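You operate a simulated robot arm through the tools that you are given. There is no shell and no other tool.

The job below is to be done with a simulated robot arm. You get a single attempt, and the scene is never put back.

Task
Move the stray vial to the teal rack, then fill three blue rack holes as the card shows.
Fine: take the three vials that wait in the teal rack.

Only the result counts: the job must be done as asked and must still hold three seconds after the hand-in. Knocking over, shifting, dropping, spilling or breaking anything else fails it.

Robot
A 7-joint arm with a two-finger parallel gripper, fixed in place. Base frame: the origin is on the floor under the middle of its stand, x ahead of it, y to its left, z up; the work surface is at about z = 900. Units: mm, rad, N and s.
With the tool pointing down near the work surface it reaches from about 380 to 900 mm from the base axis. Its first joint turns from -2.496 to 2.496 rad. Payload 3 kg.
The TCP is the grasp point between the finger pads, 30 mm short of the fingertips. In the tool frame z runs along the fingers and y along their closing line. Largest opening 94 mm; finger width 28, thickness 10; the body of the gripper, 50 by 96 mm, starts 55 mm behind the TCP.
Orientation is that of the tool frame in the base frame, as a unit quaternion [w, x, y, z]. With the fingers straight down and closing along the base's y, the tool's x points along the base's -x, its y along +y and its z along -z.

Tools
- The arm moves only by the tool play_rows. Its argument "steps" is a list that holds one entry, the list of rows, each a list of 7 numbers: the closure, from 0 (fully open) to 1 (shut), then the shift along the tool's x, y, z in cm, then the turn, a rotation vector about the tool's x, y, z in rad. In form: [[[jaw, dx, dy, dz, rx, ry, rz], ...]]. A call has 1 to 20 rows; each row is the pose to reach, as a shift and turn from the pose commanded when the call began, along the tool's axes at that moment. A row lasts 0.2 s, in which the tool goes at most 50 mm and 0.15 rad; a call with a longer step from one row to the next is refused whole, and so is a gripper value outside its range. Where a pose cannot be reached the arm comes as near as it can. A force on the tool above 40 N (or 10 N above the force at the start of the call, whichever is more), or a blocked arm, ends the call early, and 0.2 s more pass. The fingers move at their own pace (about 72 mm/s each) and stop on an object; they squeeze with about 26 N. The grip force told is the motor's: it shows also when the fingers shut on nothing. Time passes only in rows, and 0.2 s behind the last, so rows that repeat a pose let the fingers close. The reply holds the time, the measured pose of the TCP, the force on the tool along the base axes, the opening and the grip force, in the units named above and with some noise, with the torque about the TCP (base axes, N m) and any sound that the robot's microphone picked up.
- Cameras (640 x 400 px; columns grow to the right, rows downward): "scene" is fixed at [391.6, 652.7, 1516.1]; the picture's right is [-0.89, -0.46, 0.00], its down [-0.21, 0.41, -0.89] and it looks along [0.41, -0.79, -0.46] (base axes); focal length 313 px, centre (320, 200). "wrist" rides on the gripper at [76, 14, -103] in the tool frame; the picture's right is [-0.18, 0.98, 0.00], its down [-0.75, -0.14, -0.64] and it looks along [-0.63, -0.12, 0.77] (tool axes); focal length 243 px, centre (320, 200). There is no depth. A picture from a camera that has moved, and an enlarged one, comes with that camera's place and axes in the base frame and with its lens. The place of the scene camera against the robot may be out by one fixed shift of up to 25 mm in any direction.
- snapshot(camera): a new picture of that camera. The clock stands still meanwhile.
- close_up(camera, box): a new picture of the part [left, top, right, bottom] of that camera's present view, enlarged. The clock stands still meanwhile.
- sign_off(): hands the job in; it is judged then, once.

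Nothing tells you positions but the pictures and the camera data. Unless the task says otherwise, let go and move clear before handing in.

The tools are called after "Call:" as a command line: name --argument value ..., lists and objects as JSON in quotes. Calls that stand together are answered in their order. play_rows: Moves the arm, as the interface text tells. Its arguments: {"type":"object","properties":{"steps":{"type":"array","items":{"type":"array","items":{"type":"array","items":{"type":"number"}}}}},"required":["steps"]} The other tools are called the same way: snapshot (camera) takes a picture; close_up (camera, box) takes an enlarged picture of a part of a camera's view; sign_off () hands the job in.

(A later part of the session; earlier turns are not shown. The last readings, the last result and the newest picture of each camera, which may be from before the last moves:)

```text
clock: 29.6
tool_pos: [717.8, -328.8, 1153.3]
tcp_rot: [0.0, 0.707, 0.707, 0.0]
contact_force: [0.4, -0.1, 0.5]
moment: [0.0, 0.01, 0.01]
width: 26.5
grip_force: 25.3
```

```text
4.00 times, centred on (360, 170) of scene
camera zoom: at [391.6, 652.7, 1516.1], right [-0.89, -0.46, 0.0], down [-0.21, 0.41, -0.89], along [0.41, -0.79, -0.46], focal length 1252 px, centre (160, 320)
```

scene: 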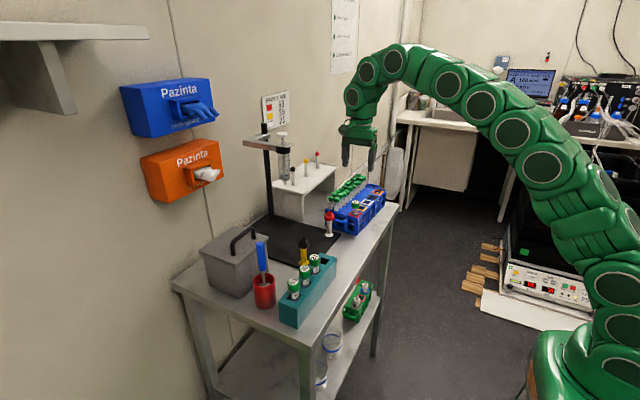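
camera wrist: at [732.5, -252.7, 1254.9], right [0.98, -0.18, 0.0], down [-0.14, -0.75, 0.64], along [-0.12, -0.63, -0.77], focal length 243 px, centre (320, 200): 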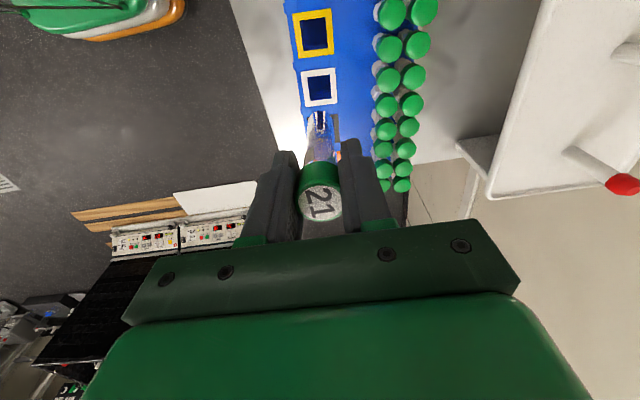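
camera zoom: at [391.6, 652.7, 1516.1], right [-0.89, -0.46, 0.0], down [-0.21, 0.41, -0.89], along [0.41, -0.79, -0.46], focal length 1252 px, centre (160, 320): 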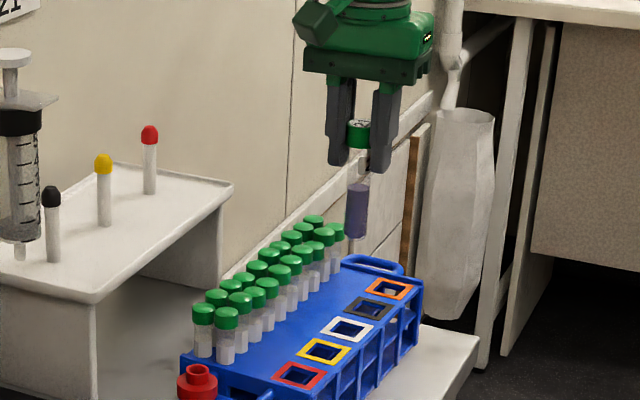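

The white hole comes out at about (717.8, -329.8), about 1 mm off the vial. I'm correcting for that and lowering to just above the rack.

Call:
play_rows --steps '[[[1, -0.09, -0.06, 2.5, 0, 0, 0], [1, -0.09, -0.06, 5, 0, 0, 0], [1, -0.09, -0.06, 7.5, 0, 0, 0], [1, -0.09, -0.06, 8.8, 0, 0, 0], [1, -0.09, -0.06, 8.8, 0, 0, 0], [1, -0.09, -0.06, 8.8, 0, 0, 0]]]'

Call:
close_up --camera "wrist" --box '[256, 70, 384, 150]'

Call:
close_up --camera "scene" --box '[320, 150, 400, 210]'

Call:
snapshot --camera "wrist"

```text
clock: 31.0
tool_pos: [717.6, -330.0, 1064.2]
tcp_rot: [0.001, 0.707, 0.707, 0.0]
contact_force: [-0.2, 0.5, -0.8]
moment: [-0.03, 0.02, -0.03]
width: 26.5
grip_force: 25.4
```

```text
5.00 times, centred on (320, 110) of wrist
camera zoom: at [731.7, -253.1, 1166.7], right [0.98, -0.18, 0.0], down [-0.14, -0.75, 0.64], along [-0.12, -0.63, -0.77], focal length 1213 px, centre (320, 650)
```

zoom: 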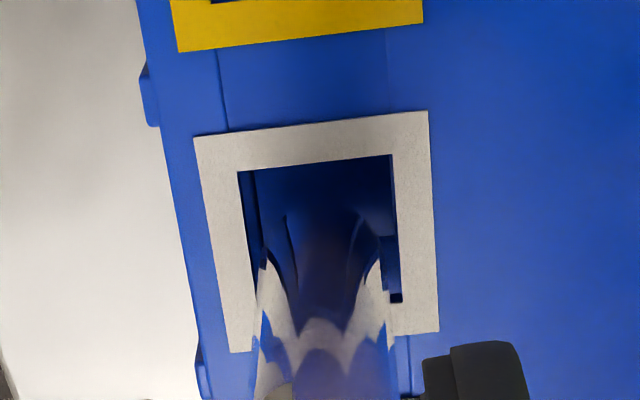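

```text
6.67 times, centred on (360, 180) of scene
camera zoom: at [391.6, 652.7, 1516.1], right [-0.89, -0.46, 0.0], down [-0.21, 0.41, -0.89], along [0.41, -0.79, -0.46], focal length 2087 px, centre (53, 333)
```

zoom: 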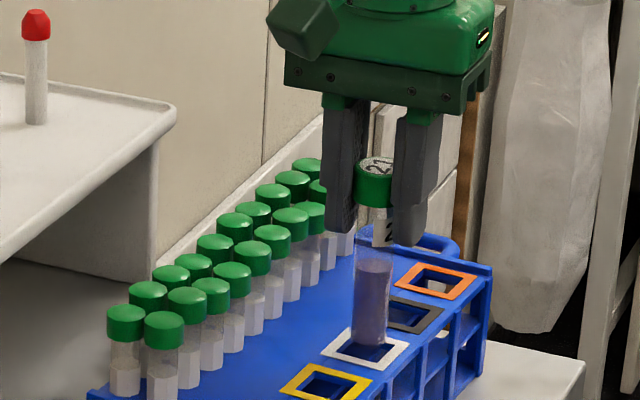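

```text
taken
camera wrist: at [731.7, -253.1, 1166.7], right [0.98, -0.18, 0.0], down [-0.14, -0.75, 0.64], along [-0.12, -0.63, -0.77], focal length 243 px, centre (320, 200)
```

wrist: 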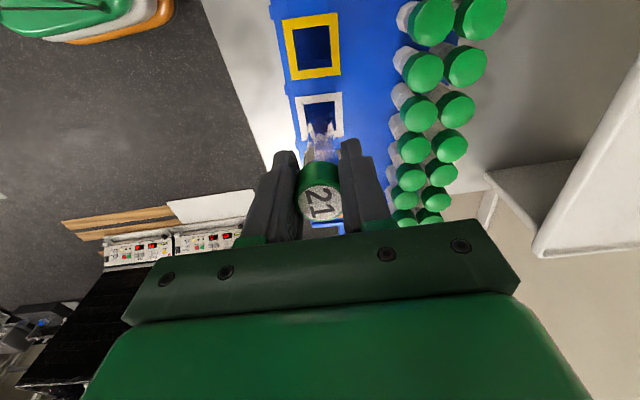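

The vial's bottom sits within the white frame's opening. I'm inserting it slowly.

Call:
play_rows --steps '[[[1, 0, 0, 0.7, 0, 0, 0], [1, 0, 0, 1.4, 0, 0, 0], [1, 0, 0, 2.1, 0, 0, 0], [1, 0, 0, 2.8, 0, 0, 0], [1, 0, 0, 3.5, 0, 0, 0], [1, 0, 0, 4.2, 0, 0, 0], [1, 0, 0, 4.9, 0, 0, 0], [1, 0, 0, 5.5, 0, 0, 0], [1, 0, 0, 5.8, 0, 0, 0], [1, 0, 0, 5.9, 0, 0, 0], [1, 0, 0, 5.9, 0, 0, 0]]]'

Call:
close_up --camera "scene" --box '[320, 150, 400, 210]'

Call:
snapshot --camera "wrist"

```text
clock: 33.4
tool_pos: [716.5, -329.8, 1007.2]
tcp_rot: [0.0, 0.707, 0.707, 0.0]
contact_force: [1.1, 0.6, -0.8]
moment: [0.13, -0.02, 0.01]
width: 26.3
grip_force: 25.8
```

```text
6.67 times, centred on (360, 180) of scene
camera zoom: at [391.6, 652.7, 1516.1], right [-0.89, -0.46, 0.0], down [-0.21, 0.41, -0.89], along [0.41, -0.79, -0.46], focal length 2087 px, centre (53, 333)
```

zoom: 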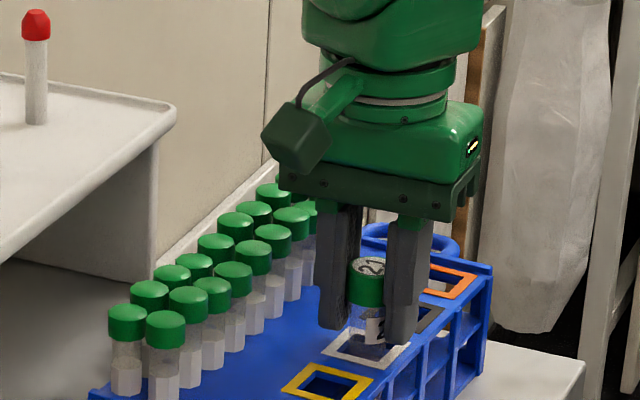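

```text
taken
camera wrist: at [731.7, -253.4, 1107.9], right [0.98, -0.18, 0.0], down [-0.14, -0.75, 0.64], along [-0.12, -0.63, -0.77], focal length 243 px, centre (320, 200)
```

wrist: 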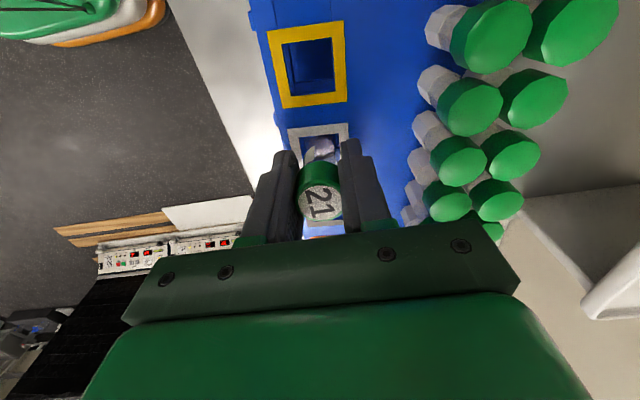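

Call:
play_rows --steps '[[[1, 0, 0, 0.1, 0, 0, 0], [1, 0, 0, 0.2, 0, 0, 0], [1, 0, 0, 0.25, 0, 0, 0], [1, 0, 0, 0.25, 0, 0, 0]]]'

```text
clock: 34.4
tool_pos: [715.9, -330.4, 1003.1]
tcp_rot: [0.0, 0.707, 0.707, 0.0]
contact_force: [0.1, 0.1, -0.1]
moment: [-0.02, -0.03, 0.0]
width: 26.4
grip_force: 26.2
```

I'm easing down the last millimetre and a half to find the floor.

Call:
play_rows --steps '[[[1, 0, 0, 0.05, 0, 0, 0], [1, 0, 0, 0.1, 0, 0, 0], [1, 0, 0, 0.13, 0, 0, 0], [1, 0, 0, 0.13, 0, 0, 0]]]'

```text
clock: 35.4
tool_pos: [717.1, -329.9, 1003.0]
tcp_rot: [0.0, 0.707, 0.707, 0.0]
contact_force: [-5.5, 2.7, 6.8]
moment: [0.07, 0.2, -0.01]
width: 26.4
grip_force: 25.6
```

There's a light contact of 7 N, so vial 21 is on the floor of its hole. I'm releasing it.

Call:
play_rows --steps '[[[1, 0, 0, -0.05, 0, 0, 0], [0.66, 0, 0, -0.05, 0, 0, 0], [0.6, 0, 0, -0.05, 0, 0, 0], [0.4, 0, 0, -0.05, 0, 0, 0], [0.4, 0, 0, -0.05, 0, 0, 0]]]'

Call:
snapshot --camera "wrist"

Call:
close_up --camera "scene" --box '[320, 150, 400, 210]'

```text
clock: 36.6
tool_pos: [716.7, -330.3, 1002.3]
tcp_rot: [-0.001, 0.707, 0.707, 0.0]
contact_force: [-0.4, -0.4, -0.2]
moment: [0.0, 0.06, -0.04]
width: 56.2
grip_force: 0.1
```

```text
taken
camera wrist: at [732.1, -253.4, 1104.5], right [0.98, -0.18, 0.0], down [-0.14, -0.75, 0.64], along [-0.12, -0.63, -0.77], focal length 243 px, centre (320, 200)
```

wrist: 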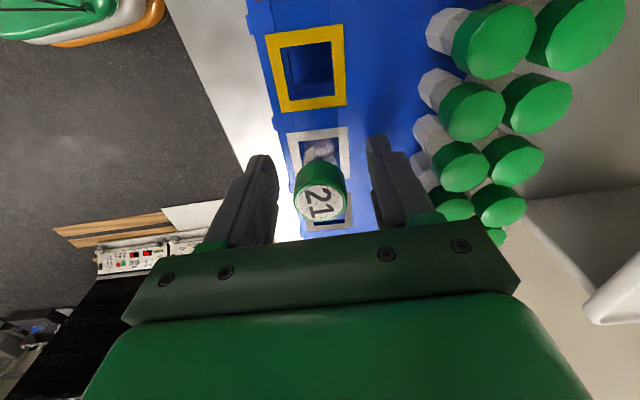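

```text
6.67 times, centred on (360, 180) of scene
camera zoom: at [391.6, 652.7, 1516.1], right [-0.89, -0.46, 0.0], down [-0.21, 0.41, -0.89], along [0.41, -0.79, -0.46], focal length 2087 px, centre (53, 333)
```

zoom: 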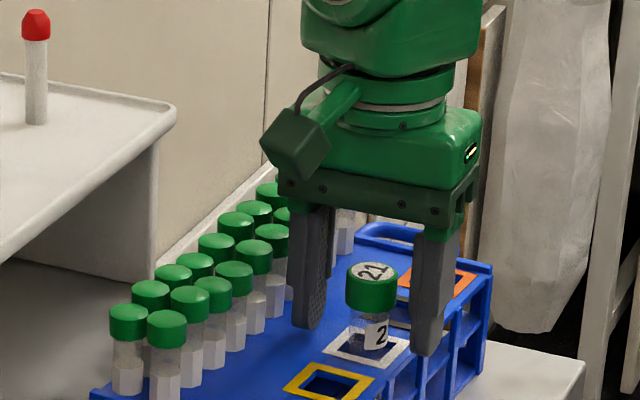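

Vial 21 stands upright in the white hole. I'm rising and going back to the teal rack for vial 35.

Call:
play_rows --steps '[[[0.4, 0, 0, -2, 0, 0, 0], [0.4, 0, 0, -5, 0, 0, 0], [0.4, 0, 0, -8, 0, 0, 0], [0.4, 0, 0, -11, 0, 0, 0], [0.4, 2.5, -0.05, -12, 0, 0, 0], [0.4, 6.5, -0.2, -12, 0, 0, 0], [0.4, 11, -0.3, -12, 0, 0, 0], [0.4, 15.5, -0.45, -12, 0, 0, 0], [0.4, 20, -0.55, -12, 0, 0, 0], [0.4, 24.5, -0.65, -12, 0, 0, 0], [0.4, 29, -0.8, -12, 0, 0, 0], [0.4, 33.5, -0.9, -12, 0, 0, 0], [0.4, 38, -1.0, -12, 0, 0, 0], [0.4, 42.5, -1.15, -12, 0, 0, 0], [0.4, 46, -1.25, -11, 0, 0, 0], [0.4, 47.7, -1.27, -10, 0, 0, 0], [0.4, 47.7, -1.27, -8, 0, 0, 0], [0.4, 47.7, -1.27, -8, 0, 0, 0], [0.4, 47.7, -1.27, -8, 0, 0, 0]]]'

Call:
snapshot --camera "wrist"

Call:
close_up --camera "wrist" --box '[256, 60, 416, 160]'

Call:
close_up --camera "scene" --box '[240, 180, 400, 320]'

```text
clock: 40.6
tool_pos: [704.9, 147.2, 1083.4]
tcp_rot: [0.0, 0.707, 0.707, 0.0]
contact_force: [-0.9, 0.3, 0.1]
moment: [-0.01, 0.0, -0.02]
width: 56.4
grip_force: 0.0
```

```text
taken
camera wrist: at [720.0, 224.0, 1185.7], right [0.98, -0.18, 0.0], down [-0.14, -0.75, 0.64], along [-0.12, -0.63, -0.77], focal length 243 px, centre (320, 200)
```

wrist: 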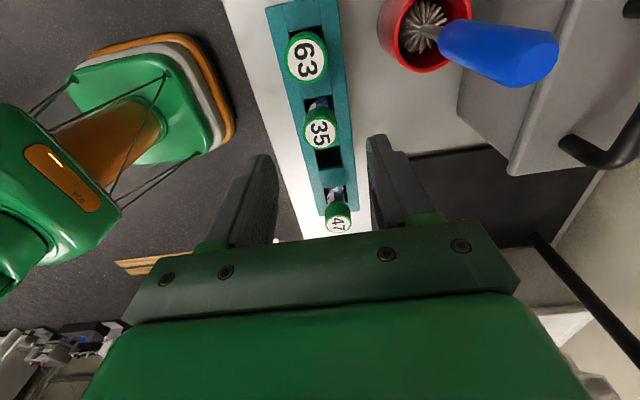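

```text
4.00 times, centred on (336, 110) of wrist
camera zoom: at [720.0, 224.0, 1185.7], right [0.98, -0.18, 0.0], down [-0.14, -0.75, 0.64], along [-0.12, -0.63, -0.77], focal length 970 px, centre (256, 560)
```

zoom: 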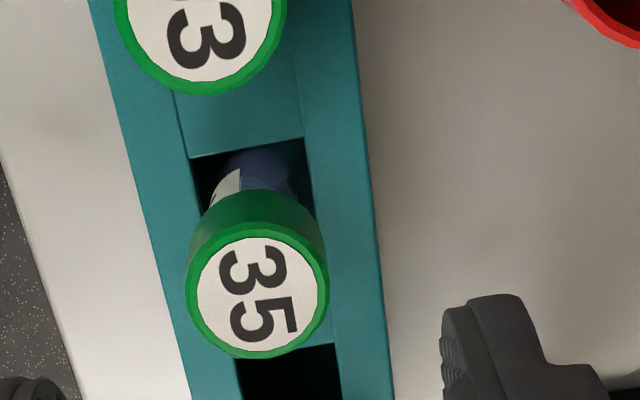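

```text
2.86 times, centred on (320, 250) of scene
camera zoom: at [391.6, 652.7, 1516.1], right [-0.89, -0.46, 0.0], down [-0.21, 0.41, -0.89], along [0.41, -0.79, -0.46], focal length 894 px, centre (320, 57)
```

zoom: 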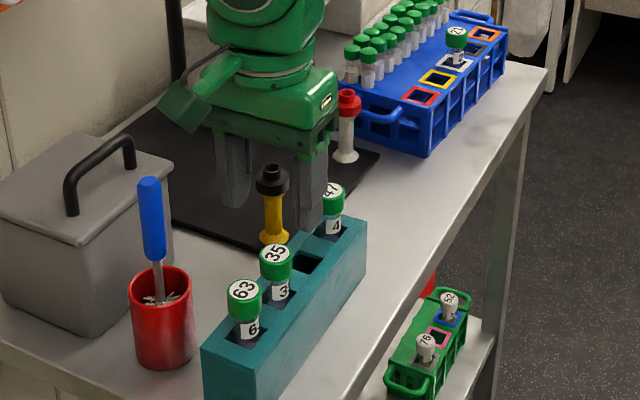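

Vial 35 is centred between the fingers. I'm lowering, gripping and checking.

Call:
play_rows --steps '[[[0.4, -0.07, 0, 2, 0, 0, 0], [0.4, -0.07, 0, 4, 0, 0, 0], [0.4, -0.07, 0, 6, 0, 0, 0], [0.4, -0.07, 0, 7.4, 0, 0, 0], [0.4, -0.07, 0, 7.95, 0, 0, 0], [0.4, -0.07, 0, 7.95, 0, 0, 0], [0.7, -0.07, 0, 7.95, 0, 0, 0], [1, -0.07, 0, 7.95, 0, 0, 0], [1, -0.07, 0, 7.95, 0, 0, 0], [1, -0.07, 0, 7.95, 0, 0, 0]]]'

Call:
snapshot --camera "wrist"

Call:
close_up --camera "scene" --box '[240, 180, 400, 320]'

```text
clock: 42.8
tool_pos: [703.4, 146.0, 1002.0]
tcp_rot: [0.0, 0.707, 0.708, 0.0]
contact_force: [-0.4, -0.2, 0.6]
moment: [-0.01, -0.04, -0.01]
width: 26.2
grip_force: 26.1
```

```text
taken
camera wrist: at [718.9, 222.8, 1104.6], right [0.98, -0.18, 0.0], down [-0.14, -0.75, 0.64], along [-0.12, -0.63, -0.77], focal length 243 px, centre (320, 200)
```

wrist: 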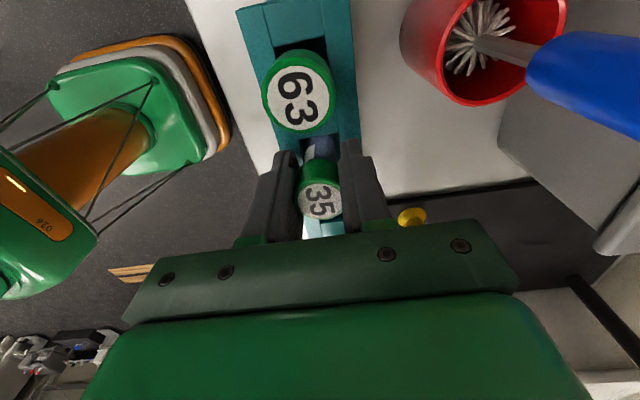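

```text
2.86 times, centred on (320, 250) of scene
camera zoom: at [391.6, 652.7, 1516.1], right [-0.89, -0.46, 0.0], down [-0.21, 0.41, -0.89], along [0.41, -0.79, -0.46], focal length 894 px, centre (320, 57)
```

zoom: 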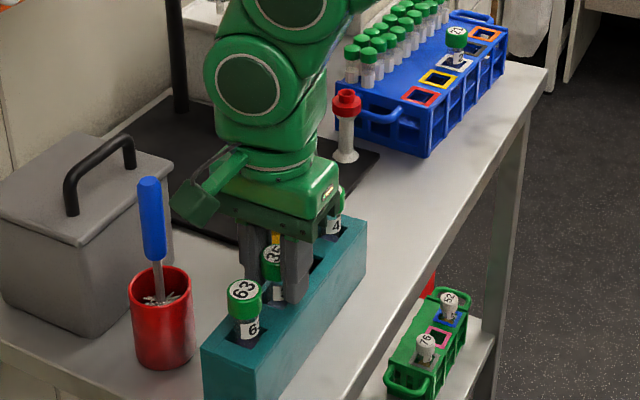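

Vial 35 is held with no side load. I'm lifting it straight out.

Call:
play_rows --steps '[[[1, 0, 0, -0.5, 0, 0, 0], [1, 0, 0, -1.5, 0, 0, 0], [1, 0, 0, -3, 0, 0, 0], [1, 0, 0, -4.5, 0, 0, 0], [1, 0, 0, -6.5, 0, 0, 0], [1, 0, 0, -8.5, 0, 0, 0], [1, 0, 0, -10.5, 0, 0, 0], [1, 0, 0, -12.5, 0, 0, 0], [1, 0, 0, -14, 0, 0, 0], [1, 0, 0, -15, 0, 0, 0], [1, 0, 0, -15, 0, 0, 0]]]'

Call:
snapshot --camera "wrist"

Call:
close_up --camera "scene" --box '[240, 150, 400, 310]'

```text
clock: 45.2
tool_pos: [704.1, 145.4, 1152.3]
tcp_rot: [0.0, 0.708, 0.706, 0.0]
contact_force: [-0.4, 0.3, -0.3]
moment: [0.01, 0.02, -0.02]
width: 26.2
grip_force: 25.7
```

```text
taken
camera wrist: at [719.8, 222.5, 1255.0], right [0.98, -0.18, 0.0], down [-0.14, -0.75, 0.64], along [-0.12, -0.63, -0.77], focal length 243 px, centre (320, 200)
```

wrist: 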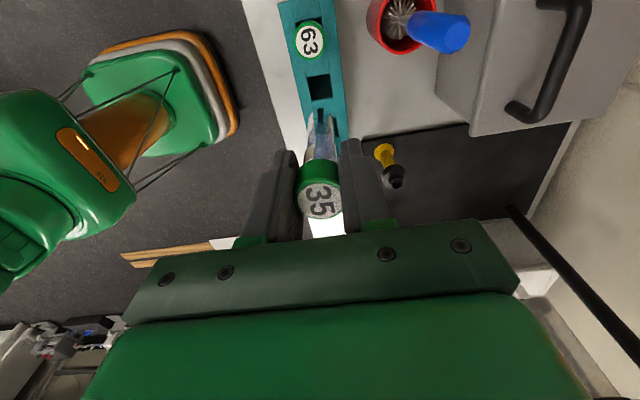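

```text
2.50 times, centred on (320, 230) of scene
camera zoom: at [391.6, 652.7, 1516.1], right [-0.89, -0.46, 0.0], down [-0.21, 0.41, -0.89], along [0.41, -0.79, -0.46], focal length 782 px, centre (320, 125)
```

zoom: 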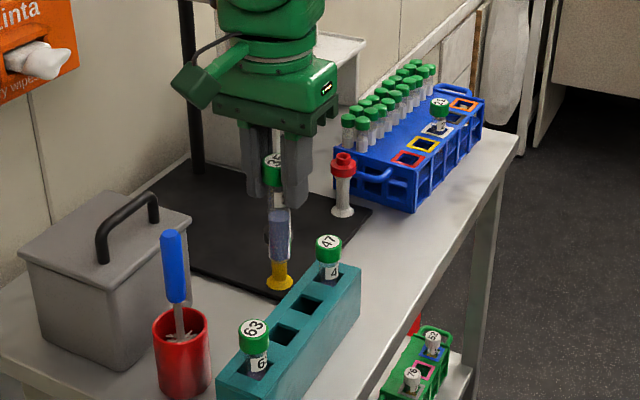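

Vial 35 is out. I'm carrying it to above the yellow hole, at about (721, -280).

Call:
play_rows --steps '[[[1, -2, 0.1, 0, 0, 0, 0], [1, -5, 0.2, 0, 0, 0, 0], [1, -9, 0.35, 0, 0, 0, 0], [1, -13, 0.5, 0, 0, 0, 0], [1, -17, 0.7, 0, 0, 0, 0], [1, -21, 0.85, 0, 0, 0, 0], [1, -25, 1.0, 0, 0, 0, 0], [1, -29, 1.15, 0, 0, 0, 0], [1, -33, 1.3, 0, 0, 0, 0], [1, -37, 1.45, 0, 0, 0, 0], [1, -40, 1.55, 0, 0, 0, 0], [1, -42, 1.6, 0, 0, 0, 0], [1, -42.6, 1.6, 0, 0, 0, 0], [1, -42.6, 1.6, 0, 0, 0, 0], [1, -42.6, 1.6, 0, 0, 0, 0]]]'

Call:
snapshot --camera "wrist"

Call:
close_up --camera "wrist" --box '[256, 30, 416, 130]'

Call:
close_up --camera "scene" --box '[310, 120, 410, 220]'

```text
clock: 48.4
tool_pos: [720.8, -279.8, 1154.4]
tcp_rot: [0.0, 0.707, 0.707, 0.0]
contact_force: [0.0, -0.6, 0.2]
moment: [0.03, 0.0, -0.03]
width: 26.2
grip_force: 26.4
```

```text
taken
camera wrist: at [735.3, -203.3, 1255.2], right [0.98, -0.18, 0.0], down [-0.14, -0.75, 0.64], along [-0.12, -0.63, -0.77], focal length 243 px, centre (320, 200)
```

wrist: 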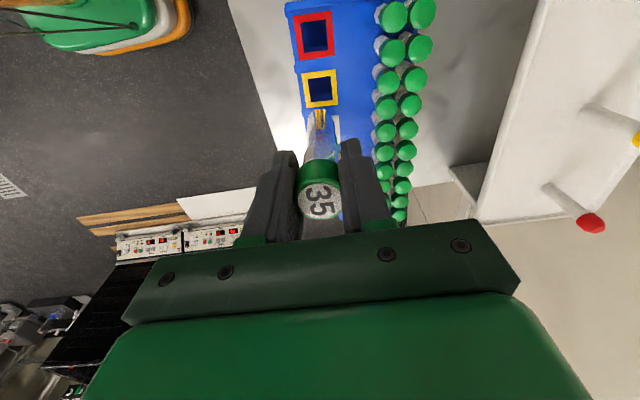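

```text
4.00 times, centred on (336, 80) of wrist
camera zoom: at [735.3, -203.3, 1255.2], right [0.98, -0.18, 0.0], down [-0.14, -0.75, 0.64], along [-0.12, -0.63, -0.77], focal length 970 px, centre (256, 680)
```

zoom: 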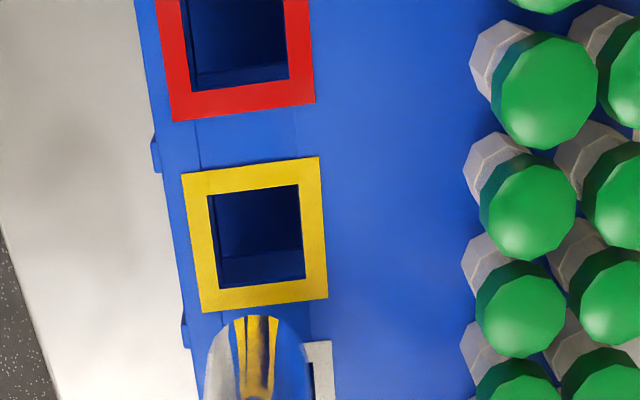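

```text
4.00 times, centred on (360, 170) of scene
camera zoom: at [391.6, 652.7, 1516.1], right [-0.89, -0.46, 0.0], down [-0.21, 0.41, -0.89], along [0.41, -0.79, -0.46], focal length 1252 px, centre (160, 320)
```

zoom: 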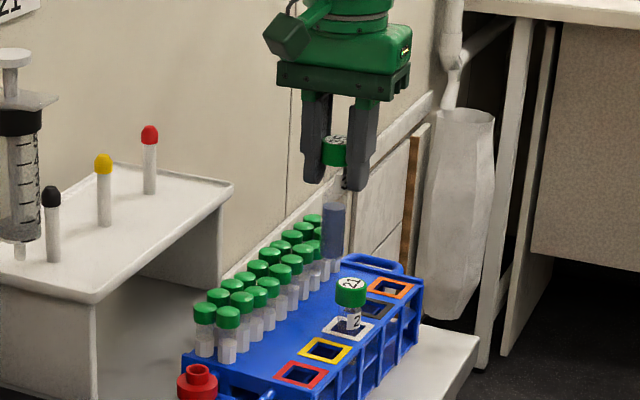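

The yellow hole looks about 2.5 mm further toward -y than the vial. Before correcting, I'll check exactly how the vial sits in the fingers.

Call:
close_up --camera "wrist" --box '[272, 150, 368, 230]'

Call:
close_up --camera "wrist" --box '[272, 90, 368, 170]'

```text
5.00 times, centred on (320, 190) of wrist
camera zoom: at [735.3, -203.3, 1255.2], right [0.98, -0.18, 0.0], down [-0.14, -0.75, 0.64], along [-0.12, -0.63, -0.77], focal length 1213 px, centre (320, 250)
```

zoom: 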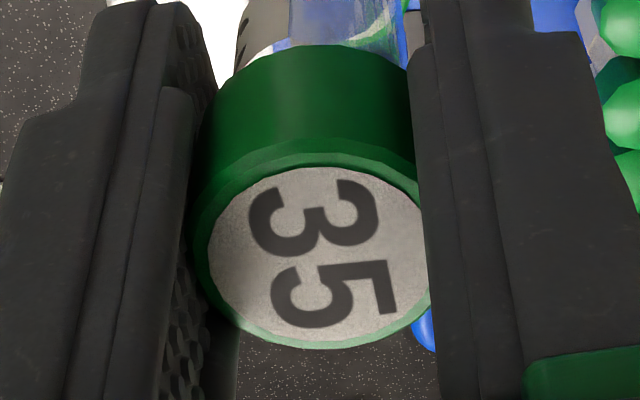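

```text
5.00 times, centred on (320, 130) of wrist
camera zoom: at [735.3, -203.3, 1255.2], right [0.98, -0.18, 0.0], down [-0.14, -0.75, 0.64], along [-0.12, -0.63, -0.77], focal length 1213 px, centre (320, 550)
```

zoom: 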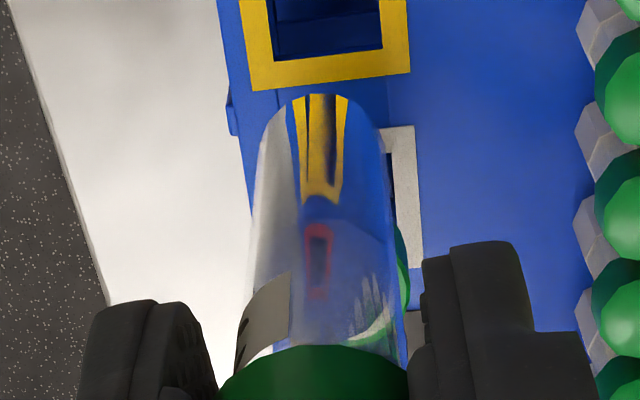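

The vial hangs straight in the fingers. I'm applying a 2.6 mm correction in -y and lowering to just above the yellow hole.

Call:
play_rows --steps '[[[1, -0.26, 0, 2.5, 0, 0, 0], [1, -0.26, 0, 5, 0, 0, 0], [1, -0.26, 0, 7.5, 0, 0, 0], [1, -0.26, 0, 8.8, 0, 0, 0], [1, -0.26, 0, 8.8, 0, 0, 0], [1, -0.26, 0, 8.8, 0, 0, 0]]]'

Call:
close_up --camera "wrist" --box '[256, 70, 384, 150]'

Call:
close_up --camera "scene" --box '[320, 160, 400, 220]'

```text
clock: 49.8
tool_pos: [720.6, -282.6, 1064.6]
tcp_rot: [0.001, 0.707, 0.707, 0.0]
contact_force: [0.2, -0.5, -0.1]
moment: [-0.03, 0.02, -0.02]
width: 26.6
grip_force: 26.0
```

```text
5.00 times, centred on (320, 110) of wrist
camera zoom: at [734.9, -205.8, 1166.9], right [0.98, -0.18, 0.0], down [-0.14, -0.75, 0.64], along [-0.12, -0.63, -0.77], focal length 1213 px, centre (320, 650)
```

zoom: 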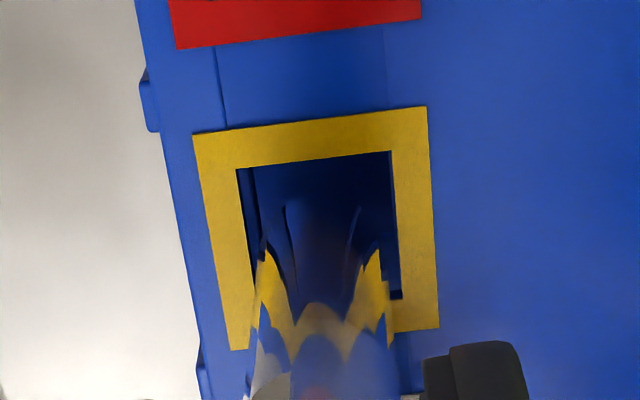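

```text
6.67 times, centred on (360, 190) of scene
camera zoom: at [391.6, 652.7, 1516.1], right [-0.89, -0.46, 0.0], down [-0.21, 0.41, -0.89], along [0.41, -0.79, -0.46], focal length 2087 px, centre (53, 267)
```

zoom: 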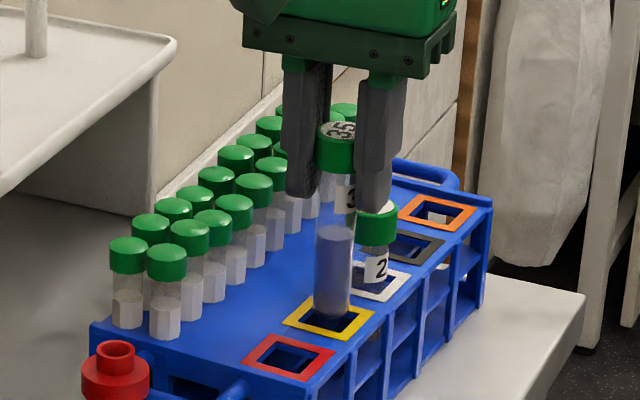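

The view matches the good one for vial 21, so I'm inserting vial 35.

Call:
play_rows --steps '[[[1, 0, 0, 0.7, 0, 0, 0], [1, 0, 0, 1.4, 0, 0, 0], [1, 0, 0, 2.1, 0, 0, 0], [1, 0, 0, 2.8, 0, 0, 0], [1, 0, 0, 3.5, 0, 0, 0], [1, 0, 0, 4.2, 0, 0, 0], [1, 0, 0, 4.9, 0, 0, 0], [1, 0, 0, 5.5, 0, 0, 0], [1, 0, 0, 5.9, 0, 0, 0], [1, 0, 0, 6.05, 0, 0, 0], [1, 0, 0, 6.05, 0, 0, 0]]]'

Call:
snapshot --camera "wrist"

```text
clock: 52.2
tool_pos: [719.7, -282.0, 1004.8]
tcp_rot: [0.0, 0.707, 0.707, 0.001]
contact_force: [0.2, 0.1, 1.1]
moment: [-0.01, 0.03, -0.03]
width: 26.6
grip_force: 26.1
```

```text
taken
camera wrist: at [735.1, -205.9, 1105.9], right [0.98, -0.18, 0.0], down [-0.14, -0.75, 0.64], along [-0.12, -0.63, -0.77], focal length 243 px, centre (320, 200)
```

wrist: 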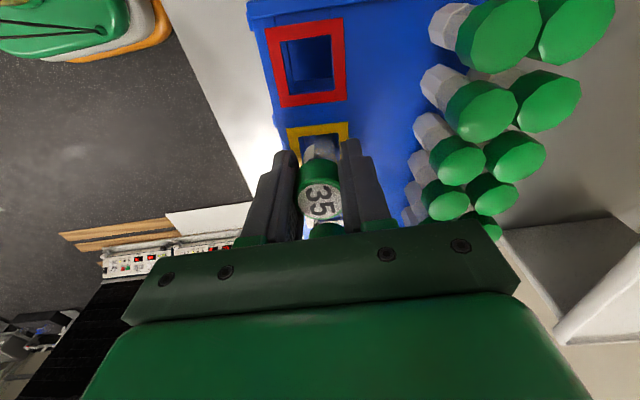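

Call:
play_rows --steps '[[[1, 0, 0, 0.1, 0, 0, 0], [1, 0, 0, 0.18, 0, 0, 0], [1, 0, 0, 0.22, 0, 0, 0], [1, 0, 0, 0.22, 0, 0, 0]]]'

```text
clock: 53.2
tool_pos: [721.3, -283.4, 1002.6]
tcp_rot: [0.001, 0.707, 0.708, 0.0]
contact_force: [-2.0, 3.0, 4.1]
moment: [0.1, 0.1, -0.01]
width: 26.3
grip_force: 26.0
```

Contact is light at seat height, so vial 35 is down in the yellow hole. I'm releasing it.

Call:
play_rows --steps '[[[1, 0, 0, -0.02, 0, 0, 0], [0.66, 0, 0, -0.02, 0, 0, 0], [0.6, 0, 0, -0.02, 0, 0, 0], [0.4, 0, 0, -0.02, 0, 0, 0], [0.4, 0, 0, -0.02, 0, 0, 0]]]'

Call:
snapshot --camera "wrist"

Call:
close_up --camera "scene" --box '[320, 160, 400, 220]'

```text
clock: 54.4
tool_pos: [720.4, -282.4, 1003.1]
tcp_rot: [0.0, 0.707, 0.708, 0.0]
contact_force: [0.2, -0.1, -0.4]
moment: [-0.01, 0.02, 0.03]
width: 56.2
grip_force: 0.1
```

```text
taken
camera wrist: at [735.2, -205.8, 1104.4], right [0.98, -0.18, 0.0], down [-0.14, -0.75, 0.64], along [-0.12, -0.63, -0.77], focal length 243 px, centre (320, 200)
```

wrist: 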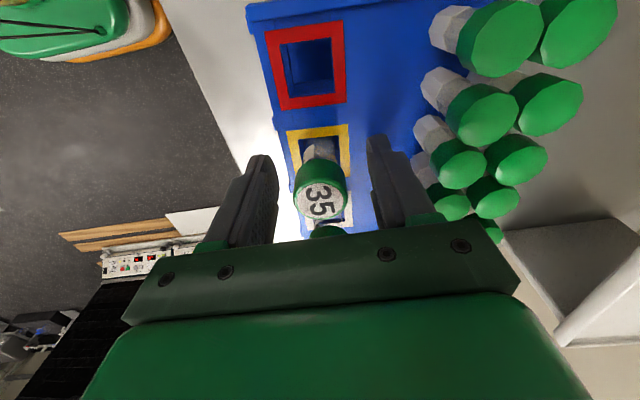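

```text
6.67 times, centred on (360, 190) of scene
camera zoom: at [391.6, 652.7, 1516.1], right [-0.89, -0.46, 0.0], down [-0.21, 0.41, -0.89], along [0.41, -0.79, -0.46], focal length 2087 px, centre (53, 267)
```

zoom: 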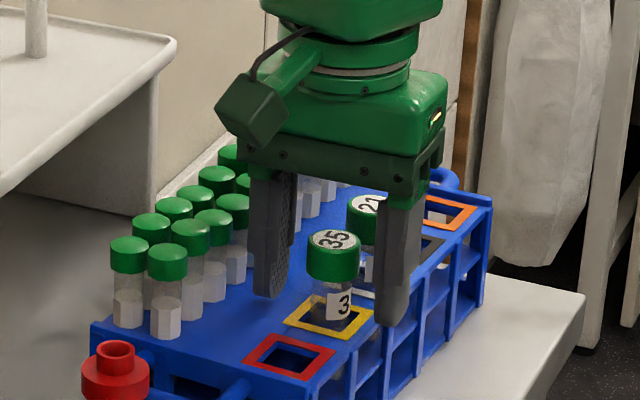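

Vial 35 stands in the yellow hole. I'm returning to the teal rack for vial 63 and staying clear of the brush handle beside it.

Call:
play_rows --steps '[[[0.4, 0, 0, -2, 0, 0, 0], [0.4, 0, 0, -5, 0, 0, 0], [0.4, 0, 0, -8, 0, 0, 0], [0.4, 0, 0, -11, 0, 0, 0], [0.4, 2.5, -0.1, -12.5, 0, 0, 0], [0.4, 6.5, -0.25, -13, 0, 0, 0], [0.4, 11, -0.4, -13, 0, 0, 0], [0.4, 15.5, -0.55, -13, 0, 0, 0], [0.4, 20, -0.7, -13, 0, 0, 0], [0.4, 24.5, -0.85, -13, 0, 0, 0], [0.4, 29, -1.0, -13, 0, 0, 0], [0.4, 33.5, -1.15, -13, 0, 0, 0], [0.4, 38, -1.3, -13, 0, 0, 0], [0.4, 42.5, -1.45, -13, 0, 0, 0], [0.4, 46, -1.58, -13, 0, 0, 0], [0.4, 47.8, -1.61, -13, 0, 0, 0], [0.45, 47.8, -1.61, -10.5, 0, 0, 0], [0.45, 47.8, -1.61, -8, 0, 0, 0], [0.45, 47.8, -1.61, -8, 0, 0, 0], [0.45, 47.8, -1.61, -8, 0, 0, 0]]]'

Call:
snapshot --camera "wrist"

Call:
close_up --camera "wrist" --box '[256, 60, 416, 160]'

Call:
close_up --camera "scene" --box '[220, 180, 380, 320]'

```text
clock: 58.6
tool_pos: [705.5, 196.1, 1081.6]
tcp_rot: [0.0, 0.707, 0.707, 0.0]
contact_force: [-0.6, -0.6, -0.6]
moment: [-0.04, 0.01, 0.02]
width: 52.0
grip_force: 0.0
```

```text
taken
camera wrist: at [719.8, 272.3, 1183.4], right [0.98, -0.18, 0.0], down [-0.14, -0.75, 0.64], along [-0.12, -0.63, -0.77], focal length 243 px, centre (320, 200)
```

wrist: 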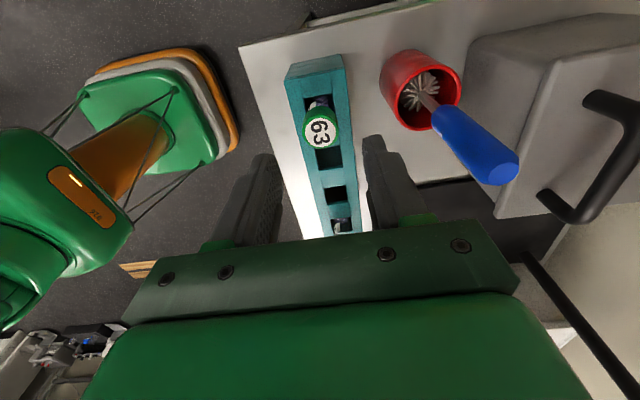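

```text
4.00 times, centred on (336, 110) of wrist
camera zoom: at [719.8, 272.3, 1183.4], right [0.98, -0.18, 0.0], down [-0.14, -0.75, 0.64], along [-0.12, -0.63, -0.77], focal length 970 px, centre (256, 560)
```

zoom: 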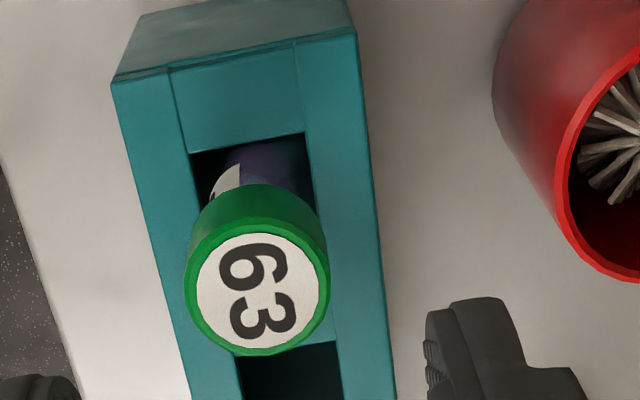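

```text
2.86 times, centred on (300, 250) of scene
camera zoom: at [391.6, 652.7, 1516.1], right [-0.89, -0.46, 0.0], down [-0.21, 0.41, -0.89], along [0.41, -0.79, -0.46], focal length 894 px, centre (377, 57)
```

zoom: 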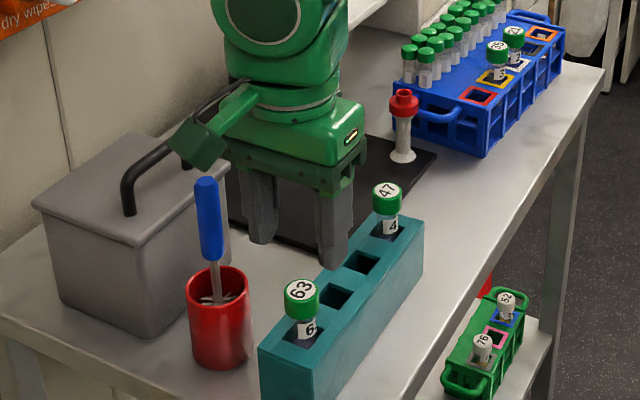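

Vial 63 shows the same offset that vial 35 had, and the brush handle is about 40 mm clear of the gripper. I'm lowering and gripping.

Call:
play_rows --steps '[[[0.45, -0.07, 0, 2, 0, 0, 0], [0.45, -0.07, 0, 4, 0, 0, 0], [0.45, -0.07, 0, 6, 0, 0, 0], [0.45, -0.07, 0, 7.4, 0, 0, 0], [0.45, -0.07, 0, 7.95, 0, 0, 0], [0.45, -0.07, 0, 7.95, 0, 0, 0], [0.7, -0.07, 0, 7.95, 0, 0, 0], [1, -0.07, 0, 7.95, 0, 0, 0], [1, -0.07, 0, 7.95, 0, 0, 0], [1, -0.07, 0, 7.95, 0, 0, 0]]]'

Call:
snapshot --camera "wrist"

Call:
close_up --camera "scene" --box '[220, 180, 380, 320]'

```text
clock: 60.8
tool_pos: [705.4, 194.7, 1003.2]
tcp_rot: [0.0, 0.707, 0.707, 0.0]
contact_force: [2.0, 0.6, 2.2]
moment: [0.03, -0.09, 0.03]
width: 26.2
grip_force: 26.5
```

```text
taken
camera wrist: at [719.8, 271.8, 1105.1], right [0.98, -0.18, 0.0], down [-0.14, -0.75, 0.64], along [-0.12, -0.63, -0.77], focal length 243 px, centre (320, 200)
```

wrist: 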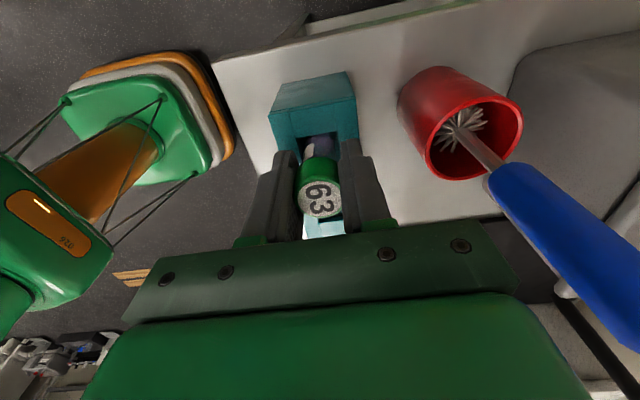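

```text
2.86 times, centred on (300, 250) of scene
camera zoom: at [391.6, 652.7, 1516.1], right [-0.89, -0.46, 0.0], down [-0.21, 0.41, -0.89], along [0.41, -0.79, -0.46], focal length 894 px, centre (377, 57)
```

zoom: 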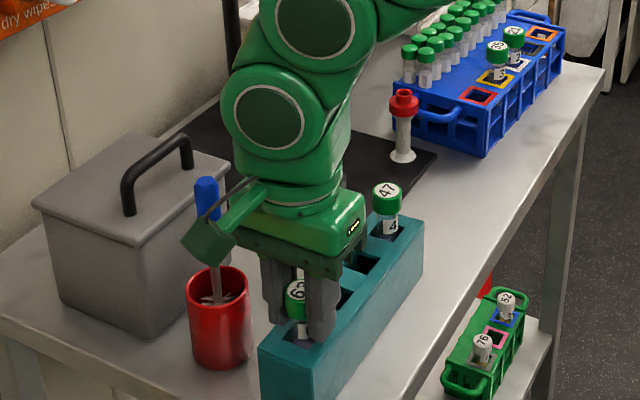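

Vial 63 is gripped cleanly. I'm lifting straight up.

Call:
play_rows --steps '[[[1, 0, 0, -0.5, 0, 0, 0], [1, 0, 0, -1.5, 0, 0, 0], [1, 0, 0, -3, 0, 0, 0], [1, 0, 0, -4.5, 0, 0, 0], [1, 0, 0, -6.5, 0, 0, 0], [1, 0, 0, -8.5, 0, 0, 0], [1, 0, 0, -10.5, 0, 0, 0], [1, 0, 0, -12.5, 0, 0, 0], [1, 0, 0, -14, 0, 0, 0], [1, 0, 0, -15, 0, 0, 0], [1, 0, 0, -15, 0, 0, 0]]]'

Call:
snapshot --camera "wrist"

Call:
close_up --camera "scene" --box '[220, 150, 400, 310]'

```text
clock: 63.2
tool_pos: [705.8, 194.8, 1152.5]
tcp_rot: [-0.001, 0.707, 0.707, -0.001]
contact_force: [0.0, -1.3, -0.1]
moment: [0.0, -0.01, 0.04]
width: 26.4
grip_force: 26.0
```

```text
taken
camera wrist: at [719.8, 271.6, 1254.7], right [0.98, -0.18, 0.0], down [-0.14, -0.75, 0.64], along [-0.12, -0.63, -0.77], focal length 243 px, centre (320, 200)
```

wrist: 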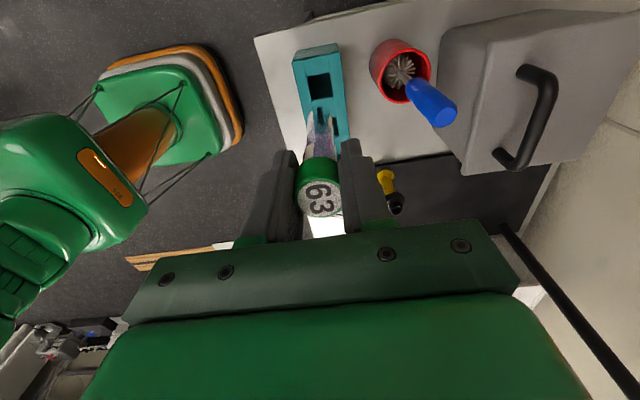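

```text
2.50 times, centred on (310, 230) of scene
camera zoom: at [391.6, 652.7, 1516.1], right [-0.89, -0.46, 0.0], down [-0.21, 0.41, -0.89], along [0.41, -0.79, -0.46], focal length 782 px, centre (345, 125)
```

zoom: 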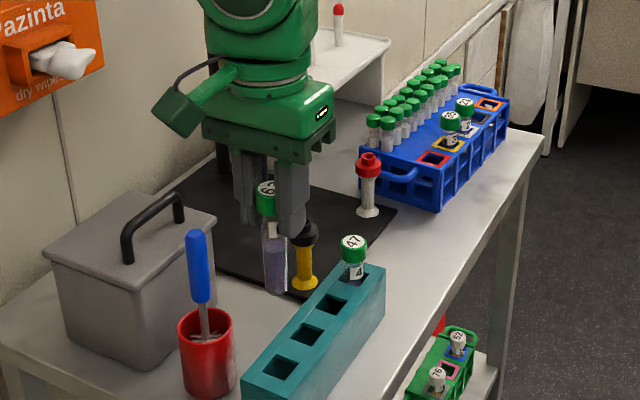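

Vial 63 is up. I'm carrying it over to the red hole, at about (725, -231).

Call:
play_rows --steps '[[[1, -2, 0.1, 0, 0, 0, 0], [1, -5, 0.25, 0, 0, 0, 0], [1, -9, 0.45, 0, 0, 0, 0], [1, -13, 0.65, 0, 0, 0, 0], [1, -17, 0.85, 0, 0, 0, 0], [1, -21, 1.0, 0, 0, 0, 0], [1, -25, 1.2, 0, 0, 0, 0], [1, -29, 1.4, 0, 0, 0, 0], [1, -33, 1.6, 0, 0, 0, 0], [1, -37, 1.75, 0, 0, 0, 0], [1, -40, 1.9, 0, 0, 0, 0], [1, -42, 1.97, 0, 0, 0, 0], [1, -42.6, 1.97, 0, 0, 0, 0], [1, -42.6, 1.97, 0, 0, 0, 0], [1, -42.6, 1.97, 0, 0, 0, 0]]]'

Call:
snapshot --camera "wrist"

Call:
close_up --camera "wrist" --box '[256, 30, 416, 130]'

Call:
close_up --camera "wrist" --box '[272, 90, 368, 170]'

Call:
close_up --camera "scene" --box '[310, 120, 410, 220]'

```text
clock: 66.4
tool_pos: [722.7, -231.4, 1152.1]
tcp_rot: [0.0, 0.707, 0.707, 0.0]
contact_force: [-0.8, 0.2, 0.4]
moment: [0.0, 0.02, 0.01]
width: 26.4
grip_force: 26.2
```

```text
taken
camera wrist: at [738.7, -154.8, 1254.1], right [0.98, -0.18, 0.0], down [-0.14, -0.75, 0.64], along [-0.12, -0.63, -0.77], focal length 243 px, centre (320, 200)
```

wrist: 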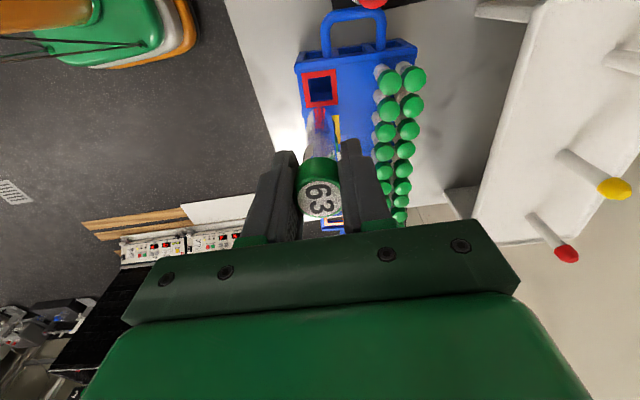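

```text
4.00 times, centred on (336, 80) of wrist
camera zoom: at [738.7, -154.8, 1254.1], right [0.98, -0.18, 0.0], down [-0.14, -0.75, 0.64], along [-0.12, -0.63, -0.77], focal length 970 px, centre (256, 680)
```

zoom: 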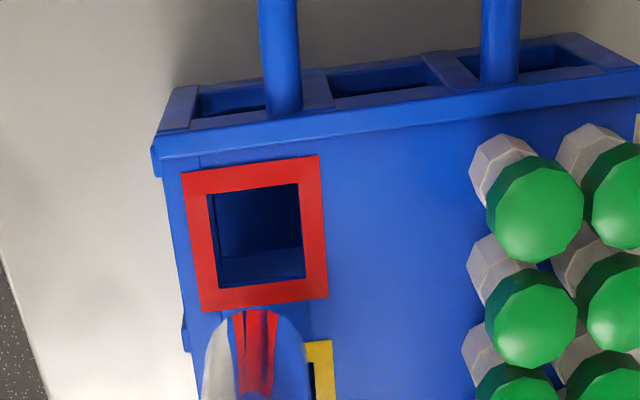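

```text
5.00 times, centred on (320, 130) of wrist
camera zoom: at [738.7, -154.8, 1254.1], right [0.98, -0.18, 0.0], down [-0.14, -0.75, 0.64], along [-0.12, -0.63, -0.77], focal length 1213 px, centre (320, 550)
```

zoom: 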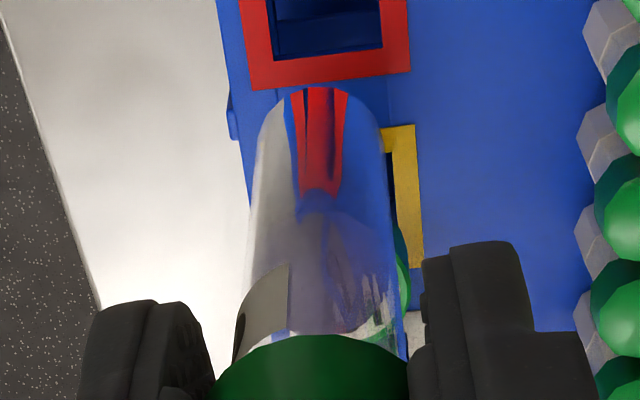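

```text
4.00 times, centred on (360, 170) of scene
camera zoom: at [391.6, 652.7, 1516.1], right [-0.89, -0.46, 0.0], down [-0.21, 0.41, -0.89], along [0.41, -0.79, -0.46], focal length 1252 px, centre (160, 320)
```

zoom: 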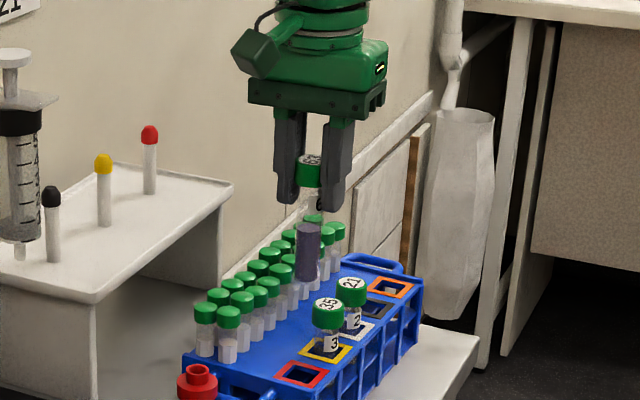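

The red hole lies about 3.4 mm toward -y from this vial, which sits a little further forward in the fingers. I'm correcting for that and lowering to just above the hole.

Call:
play_rows --steps '[[[1, -0.34, 0, 2.5, 0, 0, 0], [1, -0.34, 0, 5, 0, 0, 0], [1, -0.34, 0, 7.5, 0, 0, 0], [1, -0.34, 0, 8.8, 0, 0, 0], [1, -0.34, 0, 8.8, 0, 0, 0], [1, -0.34, 0, 8.8, 0, 0, 0]]]'

Call:
close_up --camera "wrist" --box '[256, 70, 384, 150]'

Call:
close_up --camera "scene" --box '[320, 160, 400, 220]'

```text
clock: 67.8
tool_pos: [724.4, -234.9, 1064.4]
tcp_rot: [0.0, 0.707, 0.707, 0.001]
contact_force: [-0.2, -0.6, -0.3]
moment: [0.01, -0.03, 0.0]
width: 26.3
grip_force: 26.0
```

```text
5.00 times, centred on (320, 110) of wrist
camera zoom: at [738.5, -158.1, 1166.5], right [0.98, -0.18, 0.0], down [-0.14, -0.75, 0.64], along [-0.12, -0.63, -0.77], focal length 1213 px, centre (320, 650)
```

zoom: 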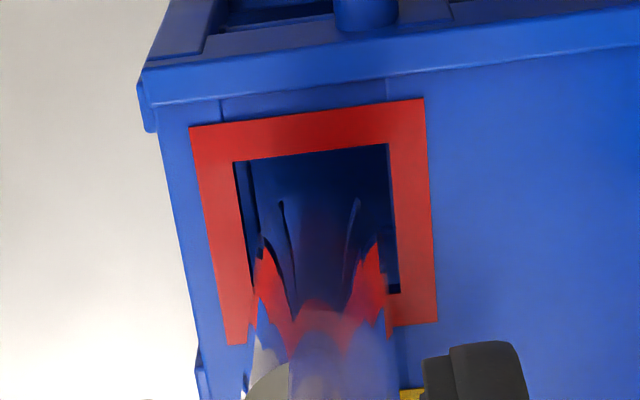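

```text
6.67 times, centred on (360, 190) of scene
camera zoom: at [391.6, 652.7, 1516.1], right [-0.89, -0.46, 0.0], down [-0.21, 0.41, -0.89], along [0.41, -0.79, -0.46], focal length 2087 px, centre (53, 267)
```

zoom: 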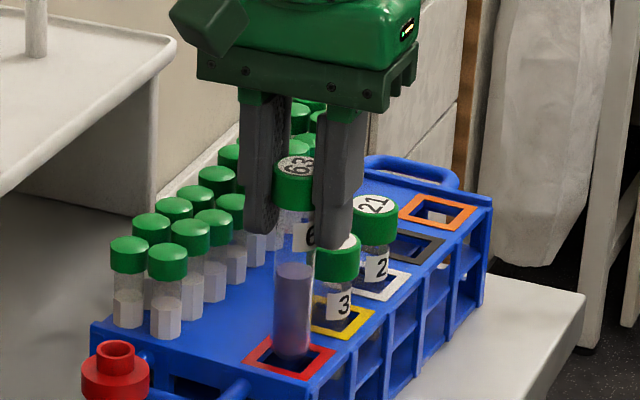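

Alignment matches the previous successful insertion. I'm inserting vial 63 slowly.

Call:
play_rows --steps '[[[1, 0, -0.03, 0.7, 0, 0, 0], [1, 0, -0.04, 1.4, 0, 0, 0], [1, 0, -0.04, 2.1, 0, 0, 0], [1, 0, -0.04, 2.8, 0, 0, 0], [1, 0, -0.04, 3.5, 0, 0, 0], [1, 0, -0.04, 4.2, 0, 0, 0], [1, 0, -0.04, 4.9, 0, 0, 0], [1, 0, -0.04, 5.5, 0, 0, 0], [1, 0, -0.04, 5.9, 0, 0, 0], [1, 0, -0.04, 6.05, 0, 0, 0], [1, 0, -0.04, 6.05, 0, 0, 0]]]'

Call:
snapshot --camera "wrist"

```text
clock: 70.2
tool_pos: [723.6, -234.4, 1004.0]
tcp_rot: [-0.001, 0.707, 0.707, 0.0]
contact_force: [-0.2, -0.3, -0.5]
moment: [0.0, 0.0, 0.0]
width: 26.5
grip_force: 25.9
```

```text
taken
camera wrist: at [738.3, -157.8, 1106.9], right [0.98, -0.18, 0.0], down [-0.14, -0.75, 0.64], along [-0.12, -0.63, -0.77], focal length 243 px, centre (320, 200)
```

wrist: 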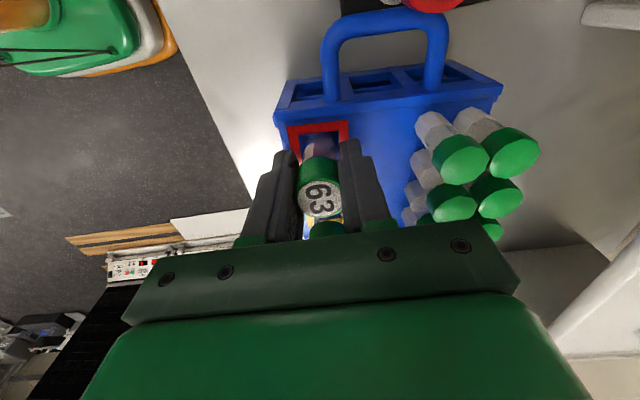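

Call:
play_rows --steps '[[[1, 0, 0, 0.1, 0, 0, 0], [1, 0, 0, 0.18, 0, 0, 0], [1, 0, 0, 0.22, 0, 0, 0], [1, 0, 0, 0.22, 0, 0, 0]]]'

```text
clock: 71.2
tool_pos: [724.4, -235.2, 1002.9]
tcp_rot: [0.001, 0.707, 0.707, 0.0]
contact_force: [-2.4, 2.3, 7.6]
moment: [0.16, 0.09, -0.01]
width: 26.2
grip_force: 26.0
```

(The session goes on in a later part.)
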